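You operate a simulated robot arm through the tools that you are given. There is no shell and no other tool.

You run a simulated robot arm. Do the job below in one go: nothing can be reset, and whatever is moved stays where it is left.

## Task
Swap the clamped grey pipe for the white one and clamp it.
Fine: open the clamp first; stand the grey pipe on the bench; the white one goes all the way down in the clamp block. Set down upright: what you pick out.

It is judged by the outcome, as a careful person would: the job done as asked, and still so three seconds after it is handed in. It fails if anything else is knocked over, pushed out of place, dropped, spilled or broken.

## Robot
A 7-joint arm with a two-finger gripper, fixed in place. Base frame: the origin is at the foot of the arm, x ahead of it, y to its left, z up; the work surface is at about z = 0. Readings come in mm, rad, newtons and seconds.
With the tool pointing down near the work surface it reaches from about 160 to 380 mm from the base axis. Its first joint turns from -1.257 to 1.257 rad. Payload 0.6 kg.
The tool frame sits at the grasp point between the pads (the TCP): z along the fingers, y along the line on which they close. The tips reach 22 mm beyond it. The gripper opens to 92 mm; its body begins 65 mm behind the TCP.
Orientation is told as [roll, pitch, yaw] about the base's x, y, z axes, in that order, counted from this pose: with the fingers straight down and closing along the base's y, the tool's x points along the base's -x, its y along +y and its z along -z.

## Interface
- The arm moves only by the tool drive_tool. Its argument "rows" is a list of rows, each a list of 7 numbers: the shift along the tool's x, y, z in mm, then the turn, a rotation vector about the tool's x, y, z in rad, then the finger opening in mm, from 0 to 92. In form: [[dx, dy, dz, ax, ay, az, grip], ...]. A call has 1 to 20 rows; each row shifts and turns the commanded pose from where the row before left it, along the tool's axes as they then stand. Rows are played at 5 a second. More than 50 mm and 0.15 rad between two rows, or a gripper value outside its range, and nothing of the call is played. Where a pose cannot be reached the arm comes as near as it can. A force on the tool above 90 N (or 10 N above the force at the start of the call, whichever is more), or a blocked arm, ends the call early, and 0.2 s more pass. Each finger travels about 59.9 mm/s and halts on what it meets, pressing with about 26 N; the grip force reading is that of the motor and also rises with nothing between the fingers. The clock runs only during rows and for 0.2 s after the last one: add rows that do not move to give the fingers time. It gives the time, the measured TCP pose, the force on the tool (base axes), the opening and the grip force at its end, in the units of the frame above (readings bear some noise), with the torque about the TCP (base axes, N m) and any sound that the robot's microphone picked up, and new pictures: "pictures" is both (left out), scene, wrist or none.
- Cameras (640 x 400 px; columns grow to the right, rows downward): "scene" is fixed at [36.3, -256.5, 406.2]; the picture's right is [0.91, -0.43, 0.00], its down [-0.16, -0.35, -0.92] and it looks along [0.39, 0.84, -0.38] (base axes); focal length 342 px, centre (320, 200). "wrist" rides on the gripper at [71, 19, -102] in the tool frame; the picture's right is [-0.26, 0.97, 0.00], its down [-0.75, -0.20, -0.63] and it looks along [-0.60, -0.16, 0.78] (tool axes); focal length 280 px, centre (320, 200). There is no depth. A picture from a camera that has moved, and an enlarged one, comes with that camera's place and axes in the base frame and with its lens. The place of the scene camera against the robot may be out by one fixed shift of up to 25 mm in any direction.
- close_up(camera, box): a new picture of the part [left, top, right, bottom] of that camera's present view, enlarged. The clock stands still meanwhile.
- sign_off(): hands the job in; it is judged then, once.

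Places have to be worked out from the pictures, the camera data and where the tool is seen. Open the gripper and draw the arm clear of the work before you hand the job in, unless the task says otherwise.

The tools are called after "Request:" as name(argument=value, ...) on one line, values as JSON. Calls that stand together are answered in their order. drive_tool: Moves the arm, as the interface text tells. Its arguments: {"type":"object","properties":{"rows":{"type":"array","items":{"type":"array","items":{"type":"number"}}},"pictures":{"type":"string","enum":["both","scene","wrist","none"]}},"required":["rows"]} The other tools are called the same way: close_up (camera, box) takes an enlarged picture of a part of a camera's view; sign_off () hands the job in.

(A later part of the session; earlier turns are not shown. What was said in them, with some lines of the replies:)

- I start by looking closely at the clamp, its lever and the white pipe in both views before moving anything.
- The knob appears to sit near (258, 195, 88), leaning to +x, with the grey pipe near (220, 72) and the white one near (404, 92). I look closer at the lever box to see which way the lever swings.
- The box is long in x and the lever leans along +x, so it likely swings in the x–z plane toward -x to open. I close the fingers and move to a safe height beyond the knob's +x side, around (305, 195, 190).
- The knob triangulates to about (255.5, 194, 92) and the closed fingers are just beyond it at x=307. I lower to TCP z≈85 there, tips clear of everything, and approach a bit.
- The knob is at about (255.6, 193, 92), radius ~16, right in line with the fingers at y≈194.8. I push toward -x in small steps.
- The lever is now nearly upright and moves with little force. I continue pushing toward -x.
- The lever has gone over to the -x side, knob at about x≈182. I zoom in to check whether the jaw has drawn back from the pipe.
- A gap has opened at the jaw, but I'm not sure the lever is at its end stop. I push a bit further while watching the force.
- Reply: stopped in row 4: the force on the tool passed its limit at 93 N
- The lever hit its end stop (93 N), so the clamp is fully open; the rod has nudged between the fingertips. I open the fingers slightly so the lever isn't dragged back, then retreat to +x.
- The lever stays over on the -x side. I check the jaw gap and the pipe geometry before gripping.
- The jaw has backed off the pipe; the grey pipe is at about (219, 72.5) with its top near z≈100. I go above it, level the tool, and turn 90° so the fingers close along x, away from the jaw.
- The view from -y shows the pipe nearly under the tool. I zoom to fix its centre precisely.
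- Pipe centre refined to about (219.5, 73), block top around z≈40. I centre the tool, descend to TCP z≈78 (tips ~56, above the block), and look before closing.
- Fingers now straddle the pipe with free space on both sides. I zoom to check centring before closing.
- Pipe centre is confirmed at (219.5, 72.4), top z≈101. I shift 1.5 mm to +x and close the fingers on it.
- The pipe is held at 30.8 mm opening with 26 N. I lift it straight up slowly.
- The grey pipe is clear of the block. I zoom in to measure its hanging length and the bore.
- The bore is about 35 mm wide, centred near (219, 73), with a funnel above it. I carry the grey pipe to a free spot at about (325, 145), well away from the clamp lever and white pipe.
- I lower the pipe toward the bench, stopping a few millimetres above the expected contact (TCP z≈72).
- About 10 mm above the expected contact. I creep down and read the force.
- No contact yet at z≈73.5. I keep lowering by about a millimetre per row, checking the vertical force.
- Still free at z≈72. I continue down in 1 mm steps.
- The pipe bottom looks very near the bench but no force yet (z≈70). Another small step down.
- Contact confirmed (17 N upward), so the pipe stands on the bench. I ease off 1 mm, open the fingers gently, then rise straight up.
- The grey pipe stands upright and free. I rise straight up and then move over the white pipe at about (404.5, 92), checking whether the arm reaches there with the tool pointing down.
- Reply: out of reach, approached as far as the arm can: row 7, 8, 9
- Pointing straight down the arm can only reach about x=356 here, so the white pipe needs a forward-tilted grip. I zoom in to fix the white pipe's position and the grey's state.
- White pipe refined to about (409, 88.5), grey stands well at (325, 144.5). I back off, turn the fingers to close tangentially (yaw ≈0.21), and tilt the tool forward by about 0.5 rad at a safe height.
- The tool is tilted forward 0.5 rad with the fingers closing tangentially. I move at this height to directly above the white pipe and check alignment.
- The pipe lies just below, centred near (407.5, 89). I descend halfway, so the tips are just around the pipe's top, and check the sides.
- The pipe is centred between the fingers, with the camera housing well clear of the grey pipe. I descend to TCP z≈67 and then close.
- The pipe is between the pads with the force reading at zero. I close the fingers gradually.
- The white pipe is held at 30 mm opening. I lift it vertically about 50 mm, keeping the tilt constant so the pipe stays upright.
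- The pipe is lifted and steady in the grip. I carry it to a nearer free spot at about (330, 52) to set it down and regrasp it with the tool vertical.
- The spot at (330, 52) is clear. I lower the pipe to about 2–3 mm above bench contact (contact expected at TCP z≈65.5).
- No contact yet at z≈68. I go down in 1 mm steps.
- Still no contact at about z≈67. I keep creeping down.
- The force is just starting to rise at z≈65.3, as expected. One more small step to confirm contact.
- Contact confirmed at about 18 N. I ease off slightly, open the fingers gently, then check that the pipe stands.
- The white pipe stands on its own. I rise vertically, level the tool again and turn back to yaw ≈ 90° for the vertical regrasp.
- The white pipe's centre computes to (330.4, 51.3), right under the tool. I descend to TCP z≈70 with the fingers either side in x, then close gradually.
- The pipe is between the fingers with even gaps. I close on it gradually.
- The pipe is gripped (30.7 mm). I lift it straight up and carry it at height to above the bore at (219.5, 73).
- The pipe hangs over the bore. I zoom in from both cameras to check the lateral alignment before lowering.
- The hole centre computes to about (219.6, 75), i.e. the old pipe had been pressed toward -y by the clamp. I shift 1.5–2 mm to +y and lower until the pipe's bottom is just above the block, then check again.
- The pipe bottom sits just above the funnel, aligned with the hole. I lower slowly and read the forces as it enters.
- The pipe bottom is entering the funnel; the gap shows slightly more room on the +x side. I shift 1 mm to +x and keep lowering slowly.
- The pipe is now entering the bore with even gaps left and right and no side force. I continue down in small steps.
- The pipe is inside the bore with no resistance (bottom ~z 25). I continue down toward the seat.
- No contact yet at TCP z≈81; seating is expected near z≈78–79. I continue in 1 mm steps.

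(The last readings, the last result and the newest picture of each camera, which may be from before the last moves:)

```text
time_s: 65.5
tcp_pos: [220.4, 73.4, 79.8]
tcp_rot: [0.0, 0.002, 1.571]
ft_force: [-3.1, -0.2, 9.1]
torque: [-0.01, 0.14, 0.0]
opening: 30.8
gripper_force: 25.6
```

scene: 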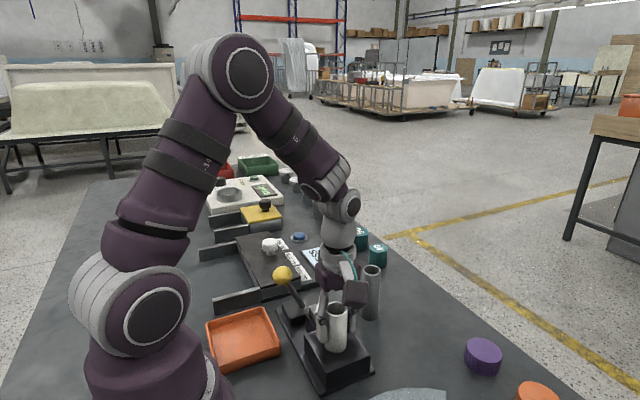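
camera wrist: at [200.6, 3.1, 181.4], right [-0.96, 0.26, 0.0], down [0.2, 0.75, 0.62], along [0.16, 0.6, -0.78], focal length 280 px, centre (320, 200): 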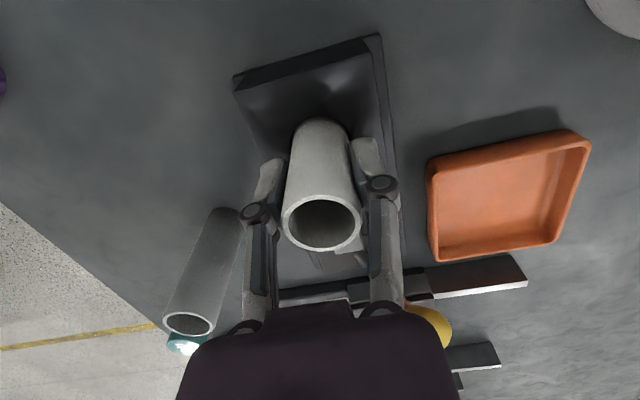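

Contact begins near z≈79, matching the grey pipe's seat depth. One more millimetre to confirm it is seated.

Request:
drive_tool(rows=[[0, 0, 1, 0, 0, 0, 10], [0, 0, 0, 0, 0, 0, 10]], pictures="both")

Request:
close_up(camera="scene", box=[270, 250, 400, 390])

Request:
close_up(camera="wrist", box=[220, 80, 440, 280])

```text
time_s: 66.1
tcp_pos: [220.5, 73.7, 77.5]
tcp_rot: [-0.002, 0.0, 1.57]
ft_force: [0.3, 2.3, 16.5]
torque: [0.2, -0.02, 0.01]
opening: 30.5
gripper_force: 26.0
camera wrist: at [201.3, 3.1, 178.9], right [-0.97, 0.26, 0.0], down [0.2, 0.75, 0.62], along [0.16, 0.6, -0.78], focal length 280 px, centre (320, 200)
```

scene: 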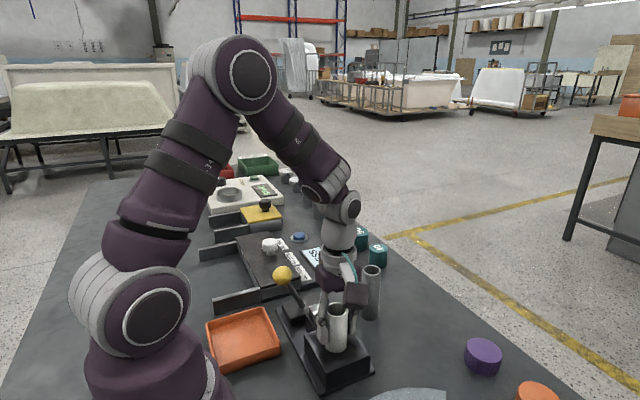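
wrist: 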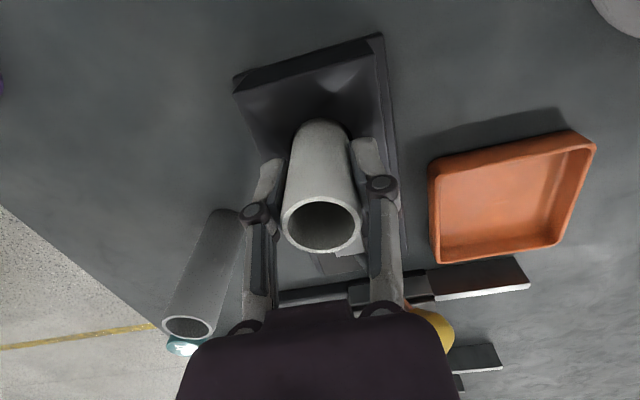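

```text
2.86 times, centred on (335, 320) of scene
camera zoom: at [36.3, -256.5, 406.2], right [0.91, -0.43, 0.0], down [-0.16, -0.35, -0.92], along [0.39, 0.84, -0.38], focal length 977 px, centre (277, -143)
```

zoom: 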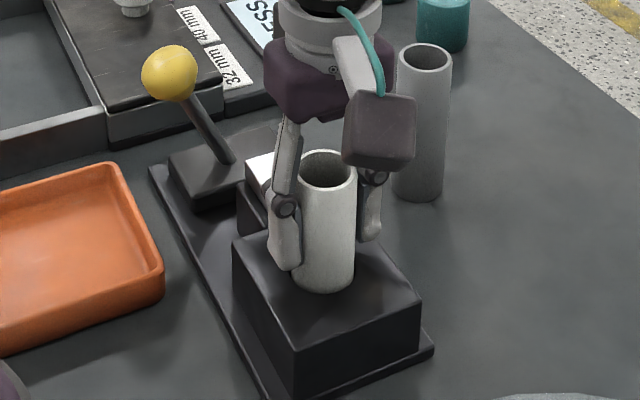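

```text
2.00 times, centred on (330, 180) of wrist
camera zoom: at [201.3, 3.1, 178.9], right [-0.97, 0.26, 0.0], down [0.2, 0.75, 0.62], along [0.16, 0.6, -0.78], focal length 561 px, centre (300, 240)
```

zoom: 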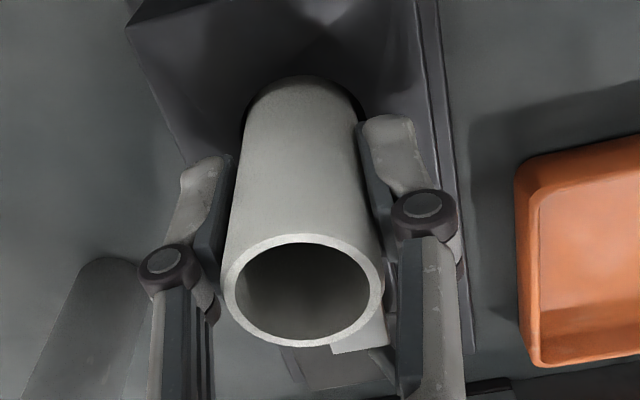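

The white pipe is seated at the same depth as the grey was (z≈78, 16 N upward). I ease off, open the fingers, and rise straight up.

Request:
drive_tool(rows=[[0, 0, -1, 0, 0, 0, 10], [0, 0, 0, 0, 0, 0, 30], [0, 0, 0, 0, 0, 0, 34], [0, 0, 0, 0, 0, 0, 42], [0, 0, 0, 0, 0, 0, 52], [0, 0, 0, 0, 0, 0, 60], [0, 0, 0, 0, 0, 0, 60], [0, 0, -15, 0, 0, 0, 60], [0, 0, -25, 0, 0, 0, 60], [0, 0, -25, 0, 0, 0, 60], [0, 0, -25, 0, 0, 0, 60], [0, 0, -15, 0, 0, 0, 60], [0, 0, 0, 0, 0, 0, 60]])

Request:
close_up(camera="scene", box=[270, 250, 400, 390])

Request:
close_up(camera="wrist", box=[230, 10, 430, 250])

```text
time_s: 68.9
tcp_pos: [219.6, 74.5, 183.1]
tcp_rot: [0.0, 0.002, 1.573]
ft_force: [-0.5, 0.6, 0.2]
torque: [0.03, 0.0, 0.03]
opening: 60.1
gripper_force: 0.1
camera wrist: at [200.9, 3.6, 284.7], right [-0.97, 0.26, 0.0], down [0.2, 0.75, 0.62], along [0.16, 0.6, -0.78], focal length 280 px, centre (320, 200)
```

scene: 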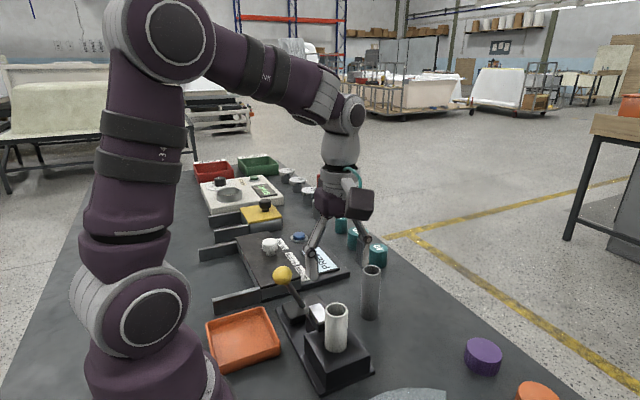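
wrist: 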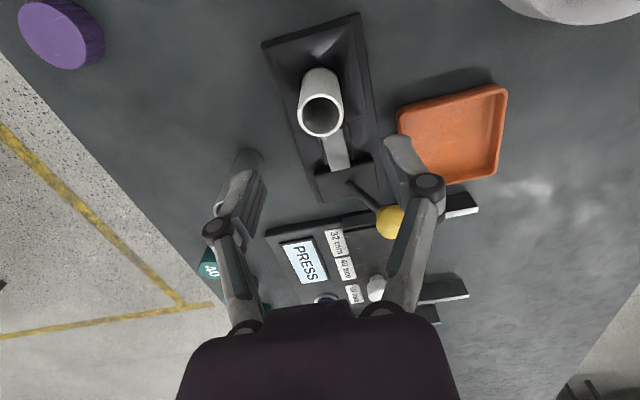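

```text
2.86 times, centred on (335, 320) of scene
camera zoom: at [36.3, -256.5, 406.2], right [0.91, -0.43, 0.0], down [-0.16, -0.35, -0.92], along [0.39, 0.84, -0.38], focal length 977 px, centre (277, -143)
```

zoom: 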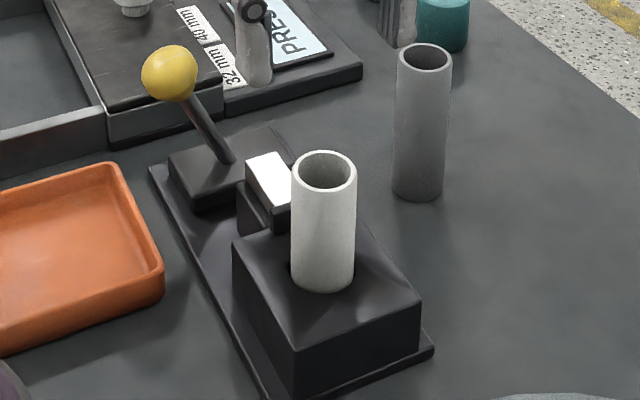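

```text
1.67 times, centred on (330, 130) of wrist
camera zoom: at [200.9, 3.6, 284.7], right [-0.97, 0.26, 0.0], down [0.2, 0.75, 0.62], along [0.16, 0.6, -0.78], focal length 467 px, centre (303, 317)
```

zoom: 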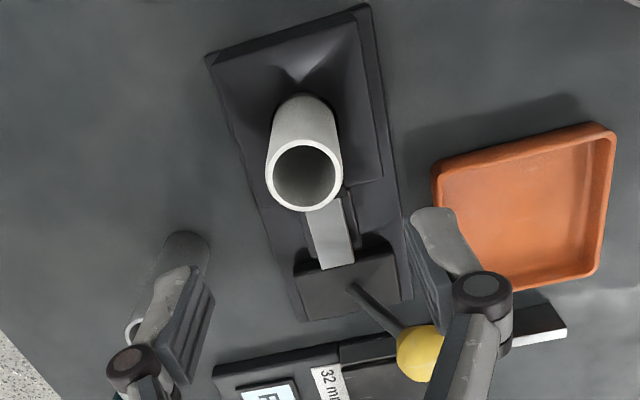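

The white pipe stands upright and seated; the knob is at about (183, 193, 90). I turn the tool back to yaw 0, close the fingers, and go to the -x side of the knob at safe height.

Request:
drive_tool(rows=[[0, 0, 0, 0, 0, 0.143, 60], [0, 0, 0, 0, 0, 0.143, 60], [0, 0, 0, 0, 0, 0.143, 60], [0, 0, 0, 0, 0, 0.143, 60], [0, 0, 0, 0, 0, 0.143, 60], [0, 0, 0, 0, 0, 0.143, 50], [0, 0, 0, 0, 0, 0.143, 30], [0, 0, 0, 0, 0, 0.143, 10], [0, 0, 0, 0, 0, 0.143, 0], [0, 0, 0, 0, 0, 0.143, 0], [0, 0, 0, 0, 0, 0.143, 0], [17.5, 23.7, 0, 0, 0, 0, 0], [17.5, 23.7, 0, 0, 0, 0, 0], [17.5, 23.7, 0, 0, 0, 0, 0], [17.5, 23.7, 0, 0, 0, 0, 0], [17.5, 23.7, 0, 0, 0, 0, 0], [0, 0, 0, 0, 0, 0, 0]])

```text
time_s: 72.5
tcp_pos: [130.8, 192.9, 183.1]
tcp_rot: [-0.001, -0.001, -0.002]
ft_force: [-0.3, -0.4, -0.4]
torque: [0.01, -0.04, -0.01]
opening: 0.0
gripper_force: 25.5
camera wrist: at [60.2, 211.4, 283.7], right [0.26, 0.96, 0.0], down [0.75, -0.21, 0.63], along [0.6, -0.17, -0.78], focal length 280 px, centre (320, 200)
```

scene: 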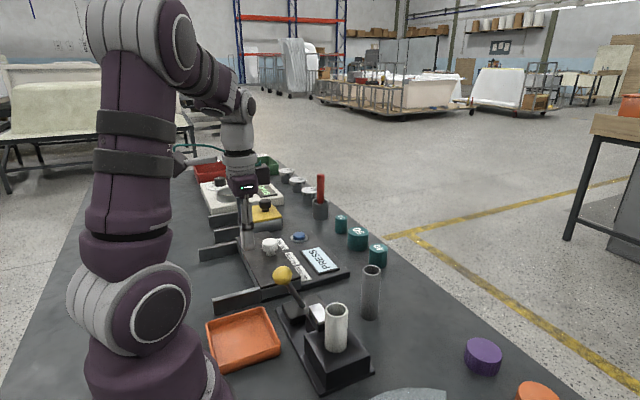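
wrist: 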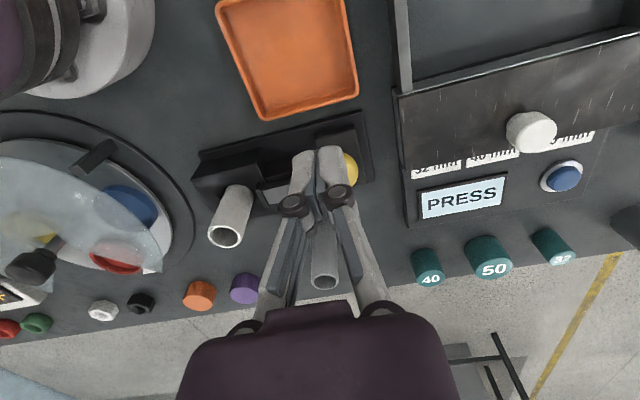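

The fingers are closed on the -x side of the knob, above the tray. I descend to TCP z≈85 (tips ~63, above the tray wall) and check.

Request:
drive_tool(rows=[[0, 0.5, 25, 0, 0, 0, 0], [0, 0, 25, 0, 0, 0, 0], [0, 0, 25, 0, 0, 0, 0], [0, 0, 23, 0, 0, 0, 0], [0, 0, 0, 0, 0, 0, 0]])

Request:
close_up(camera="scene", box=[190, 200, 350, 340])

```text
time_s: 73.7
tcp_pos: [131.8, 195.2, 84.7]
tcp_rot: [-0.001, 0.0, -0.003]
ft_force: [0.1, 0.7, -0.1]
torque: [0.02, 0.03, 0.0]
opening: 0.0
gripper_force: 26.2
camera wrist: at [61.7, 214.6, 186.0], right [0.26, 0.96, 0.0], down [0.75, -0.2, 0.63], along [0.6, -0.17, -0.78], focal length 280 px, centre (320, 200)
```

scene: 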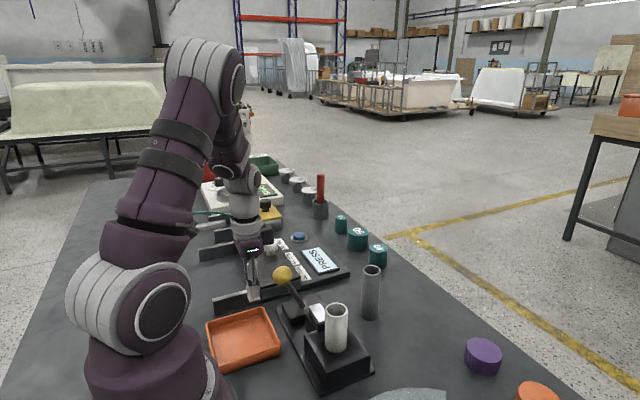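
wrist: 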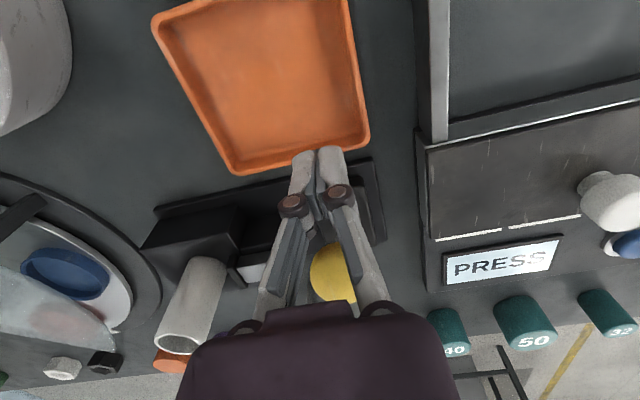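

```text
2.86 times, centred on (270, 270) of scene
camera zoom: at [36.3, -256.5, 406.2], right [0.91, -0.43, 0.0], down [-0.16, -0.35, -0.92], along [0.39, 0.84, -0.38], focal length 977 px, centre (463, 0)
```

zoom: 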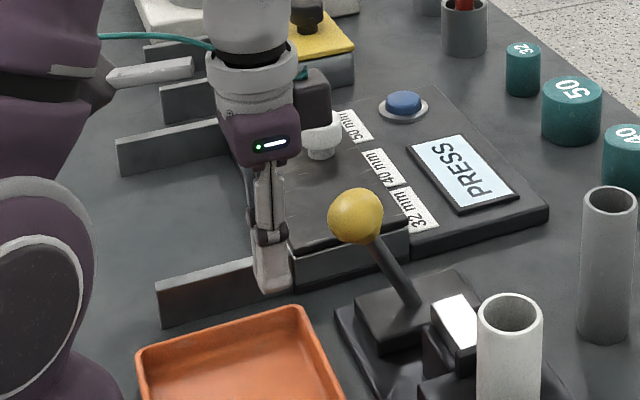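

The closed fingers face the knob squarely from -x. I push toward +x in small steps.

Request:
drive_tool(rows=[[-8, -2, 0, 0, 0, 0, 0], [-8, 0, 0, 0, 0, 0, 0], [-8, 0, 0, 0, 0, 0, 0], [-8, 0, 0, 0, 0, 0, 0], [-8, 0, 0, 0, 0, 0, 0], [-8, 0, 0, 0, 0, 0, 0], [0, 0, 0, 0, 0, 0, 0]])

```text
time_s: 75.3
tcp_pos: [181.0, 191.5, 86.4]
tcp_rot: [-0.001, 0.001, -0.001]
ft_force: [-2.6, 0.2, 0.8]
torque: [0.01, -0.02, 0.01]
opening: 0.0
gripper_force: 25.9
camera wrist: at [110.2, 209.8, 186.8], right [0.26, 0.96, 0.0], down [0.75, -0.2, 0.63], along [0.6, -0.17, -0.78], focal length 280 px, centre (320, 200)
```

scene: 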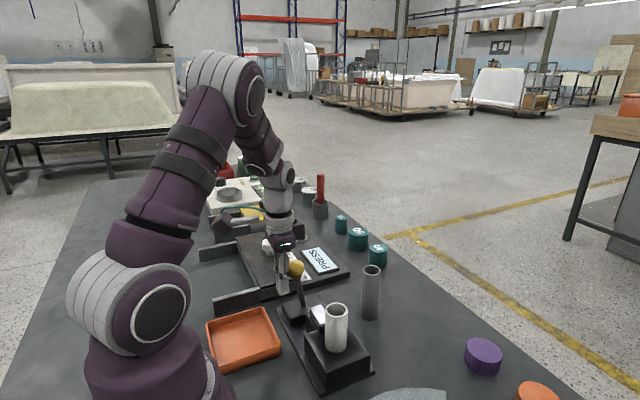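
wrist: 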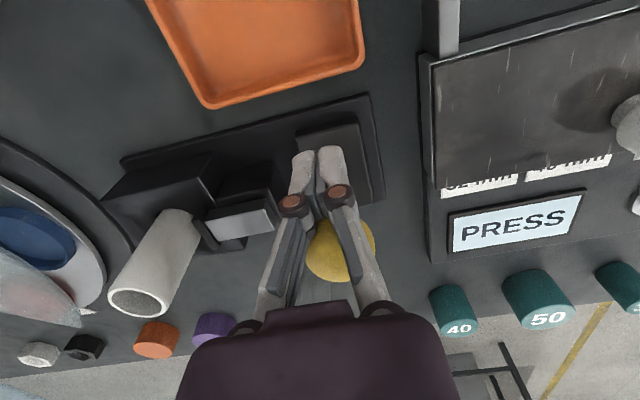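

The lever is following, now near upright, with low force. I keep pushing to +x.

Request:
drive_tool(rows=[[-8, 0, 0, 0, 0, 0, 0], [-8, 0, 0, 0, 0, 0, 0], [-6, 0, 0, 0, 0, 0, 0], [-5, 0, 0, 0, 0, 0, 0], [0, 0, 0, 0, 0, 0, 0]])

Request:
close_up(camera="scene", box=[250, 220, 390, 380])

```text
time_s: 76.5
tcp_pos: [207.4, 191.4, 85.2]
tcp_rot: [-0.001, 0.0, -0.003]
ft_force: [-0.1, -0.1, 0.0]
torque: [0.0, -0.01, -0.02]
opening: 0.0
gripper_force: 26.4
camera wrist: at [136.9, 210.4, 185.9], right [0.26, 0.96, 0.0], down [0.75, -0.2, 0.63], along [0.6, -0.17, -0.78], focal length 280 px, centre (320, 200)
```

scene: 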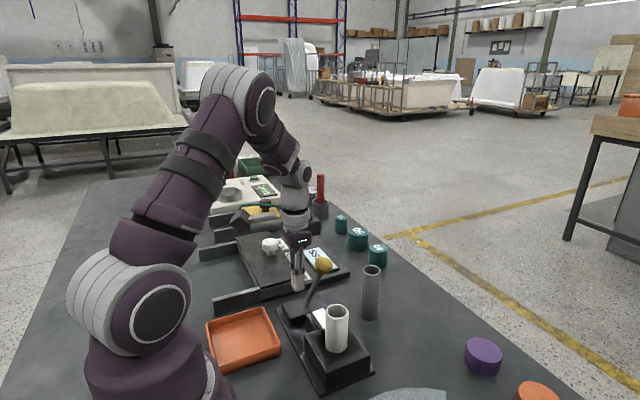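
wrist: 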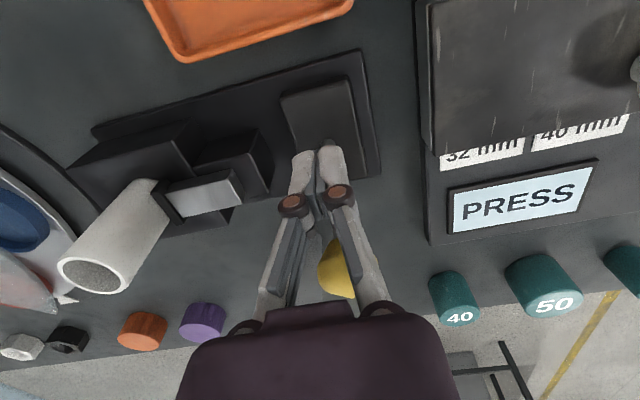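

```text
2.50 times, centred on (320, 300) of scene
camera zoom: at [36.3, -256.5, 406.2], right [0.91, -0.43, 0.0], down [-0.16, -0.35, -0.92], along [0.39, 0.84, -0.38], focal length 855 px, centre (320, -50)
```

zoom: 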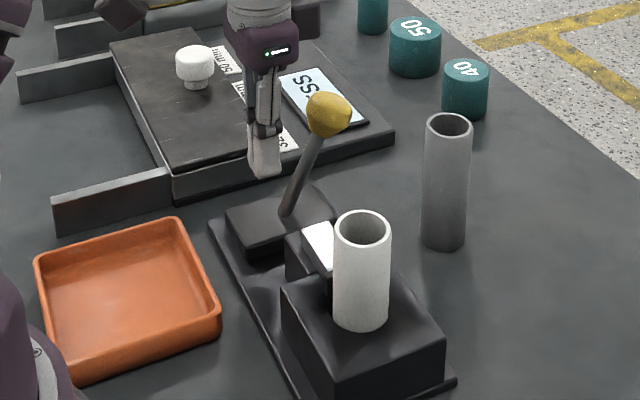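

The lever has snapped over to +x; the knob is at the same picture spot as at the start (323, 265). I zoom in on the jaw contact with the white pipe.

Request:
close_up(camera="wrist", box=[50, 100, 290, 310])

Request:
close_up(camera="scene", box=[290, 290, 390, 390])

```text
1.90 times, centred on (170, 205) of wrist
camera zoom: at [136.9, 210.4, 185.9], right [0.26, 0.96, 0.0], down [0.75, -0.2, 0.63], along [0.6, -0.17, -0.78], focal length 534 px, centre (606, 190)
```

zoom: 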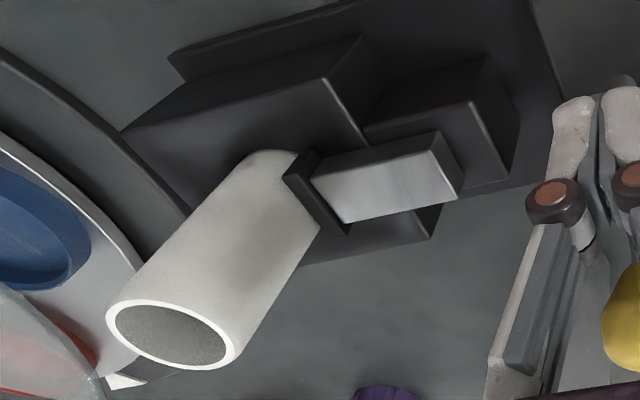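

```text
4.00 times, centred on (340, 340) of scene
camera zoom: at [36.3, -256.5, 406.2], right [0.91, -0.43, 0.0], down [-0.16, -0.35, -0.92], along [0.39, 0.84, -0.38], focal length 1368 px, centre (240, -360)
```

zoom: 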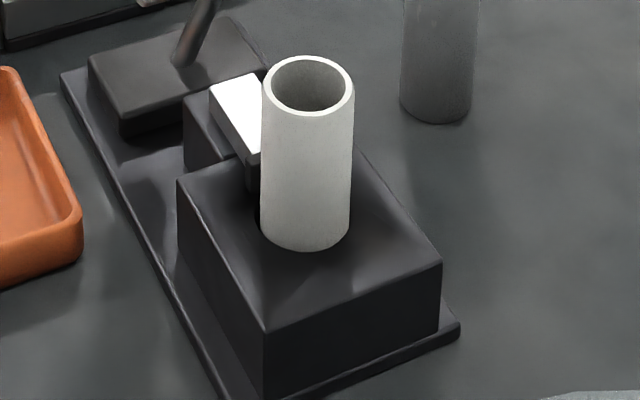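

The jaw presses the white pipe exactly as it did the grey one. I compare the lever with the very first picture using the same close-up box.

Request:
close_up(camera="scene", box=[265, 245, 385, 320])

```text
5.33 times, centred on (325, 282) of scene
camera zoom: at [36.3, -256.5, 406.2], right [0.91, -0.43, 0.0], down [-0.16, -0.35, -0.92], along [0.39, 0.84, -0.38], focal length 1824 px, centre (293, -240)
```

zoom: 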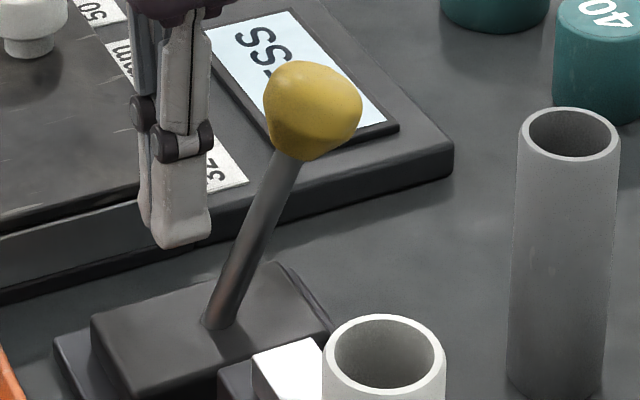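

The lever is exactly in its original clamped position. I back the fingers away to -x, rise straight up, open the gripper and draw the arm clear.

Request:
drive_tool(rows=[[15, 0, 0, 0, 0, 0, 0], [15, 0, 0, 0, 0, 0, 0], [0, 0, -25, 0, 0, 0, 0], [0, 0, -30, 0, 0, 0, 0], [0, 0, -35, 0, 0, 0, 0], [0, 0, -35, 0, 0, 0, 20], [5, -14, -35, 0, 0, 0, 50], [5, -14, -35, 0, 0, 0, 80], [5, -14, -30, 0, 0, 0, 90], [0, -14, 0, 0, 0, 0, 90], [0, 0, 0, 0, 0, 0, 90], [0, 0, 0, 0, 0, 0, 90]])

Request:
close_up(camera="scene", box=[190, 230, 510, 400])

```text
time_s: 79.1
tcp_pos: [161.6, 135.9, 310.4]
tcp_rot: [-0.002, 0.001, -0.001]
ft_force: [-0.4, -0.1, -0.6]
torque: [-0.01, 0.0, -0.02]
opening: 90.4
gripper_force: 0.1
camera wrist: at [91.0, 155.4, 411.5], right [0.26, 0.96, 0.0], down [0.75, -0.2, 0.63], along [0.6, -0.17, -0.78], focal length 280 px, centre (320, 200)
```

scene: 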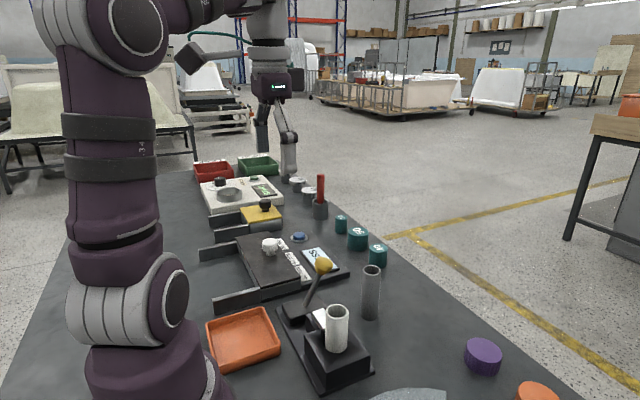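
wrist: 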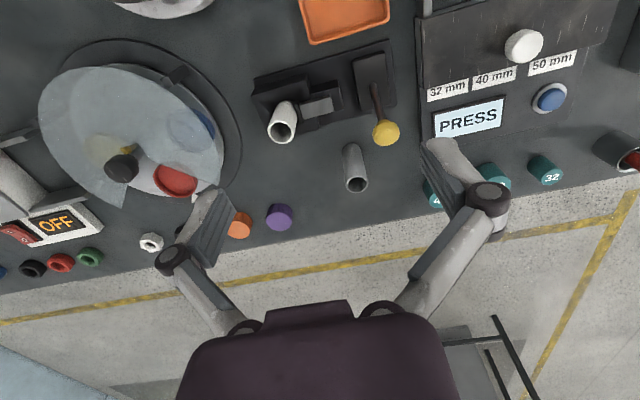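

```text
2.00 times, centred on (350, 315) of scene
camera zoom: at [36.3, -256.5, 406.2], right [0.91, -0.43, 0.0], down [-0.16, -0.35, -0.92], along [0.39, 0.84, -0.38], focal length 684 px, centre (260, -30)
```

zoom: 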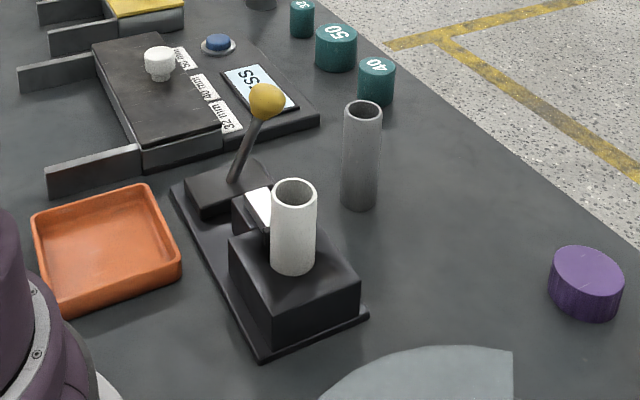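

The white pipe is fully down and clamped, the grey pipe stands upright on the bench, and everything else is where it was. The gripper is open and the arm is clear, so I hand the job in.

Request:
sign_off()

```text
The job is handed in.
```

The pipes are swapped. The white pipe is all the way down in the clamp block with the clamp closed on it, and the grey pipe stands upright on the bench at about (325, 145) mm.

- **Clamp:** I opened it first, by pushing the lever to its end stop. After closing, the lever is back where it was at the start, and the jaw presses the white pipe as it did the grey one.
- **Seating:** The white pipe stopped at the same depth as the grey one had, and its top is at the same height.
- **White pipe:** It stood too far out to grip with the tool pointing straight down. I picked it up with the tool tilted, set it down briefly nearer the clamp, and took it again before putting it in.
- **Force limit:** Pushing the lever open reached the 90 N limit once at its end stop. Nothing shifted.

In the last pictures nothing else looked moved or knocked over. The gripper is open and the arm is clear of the work.
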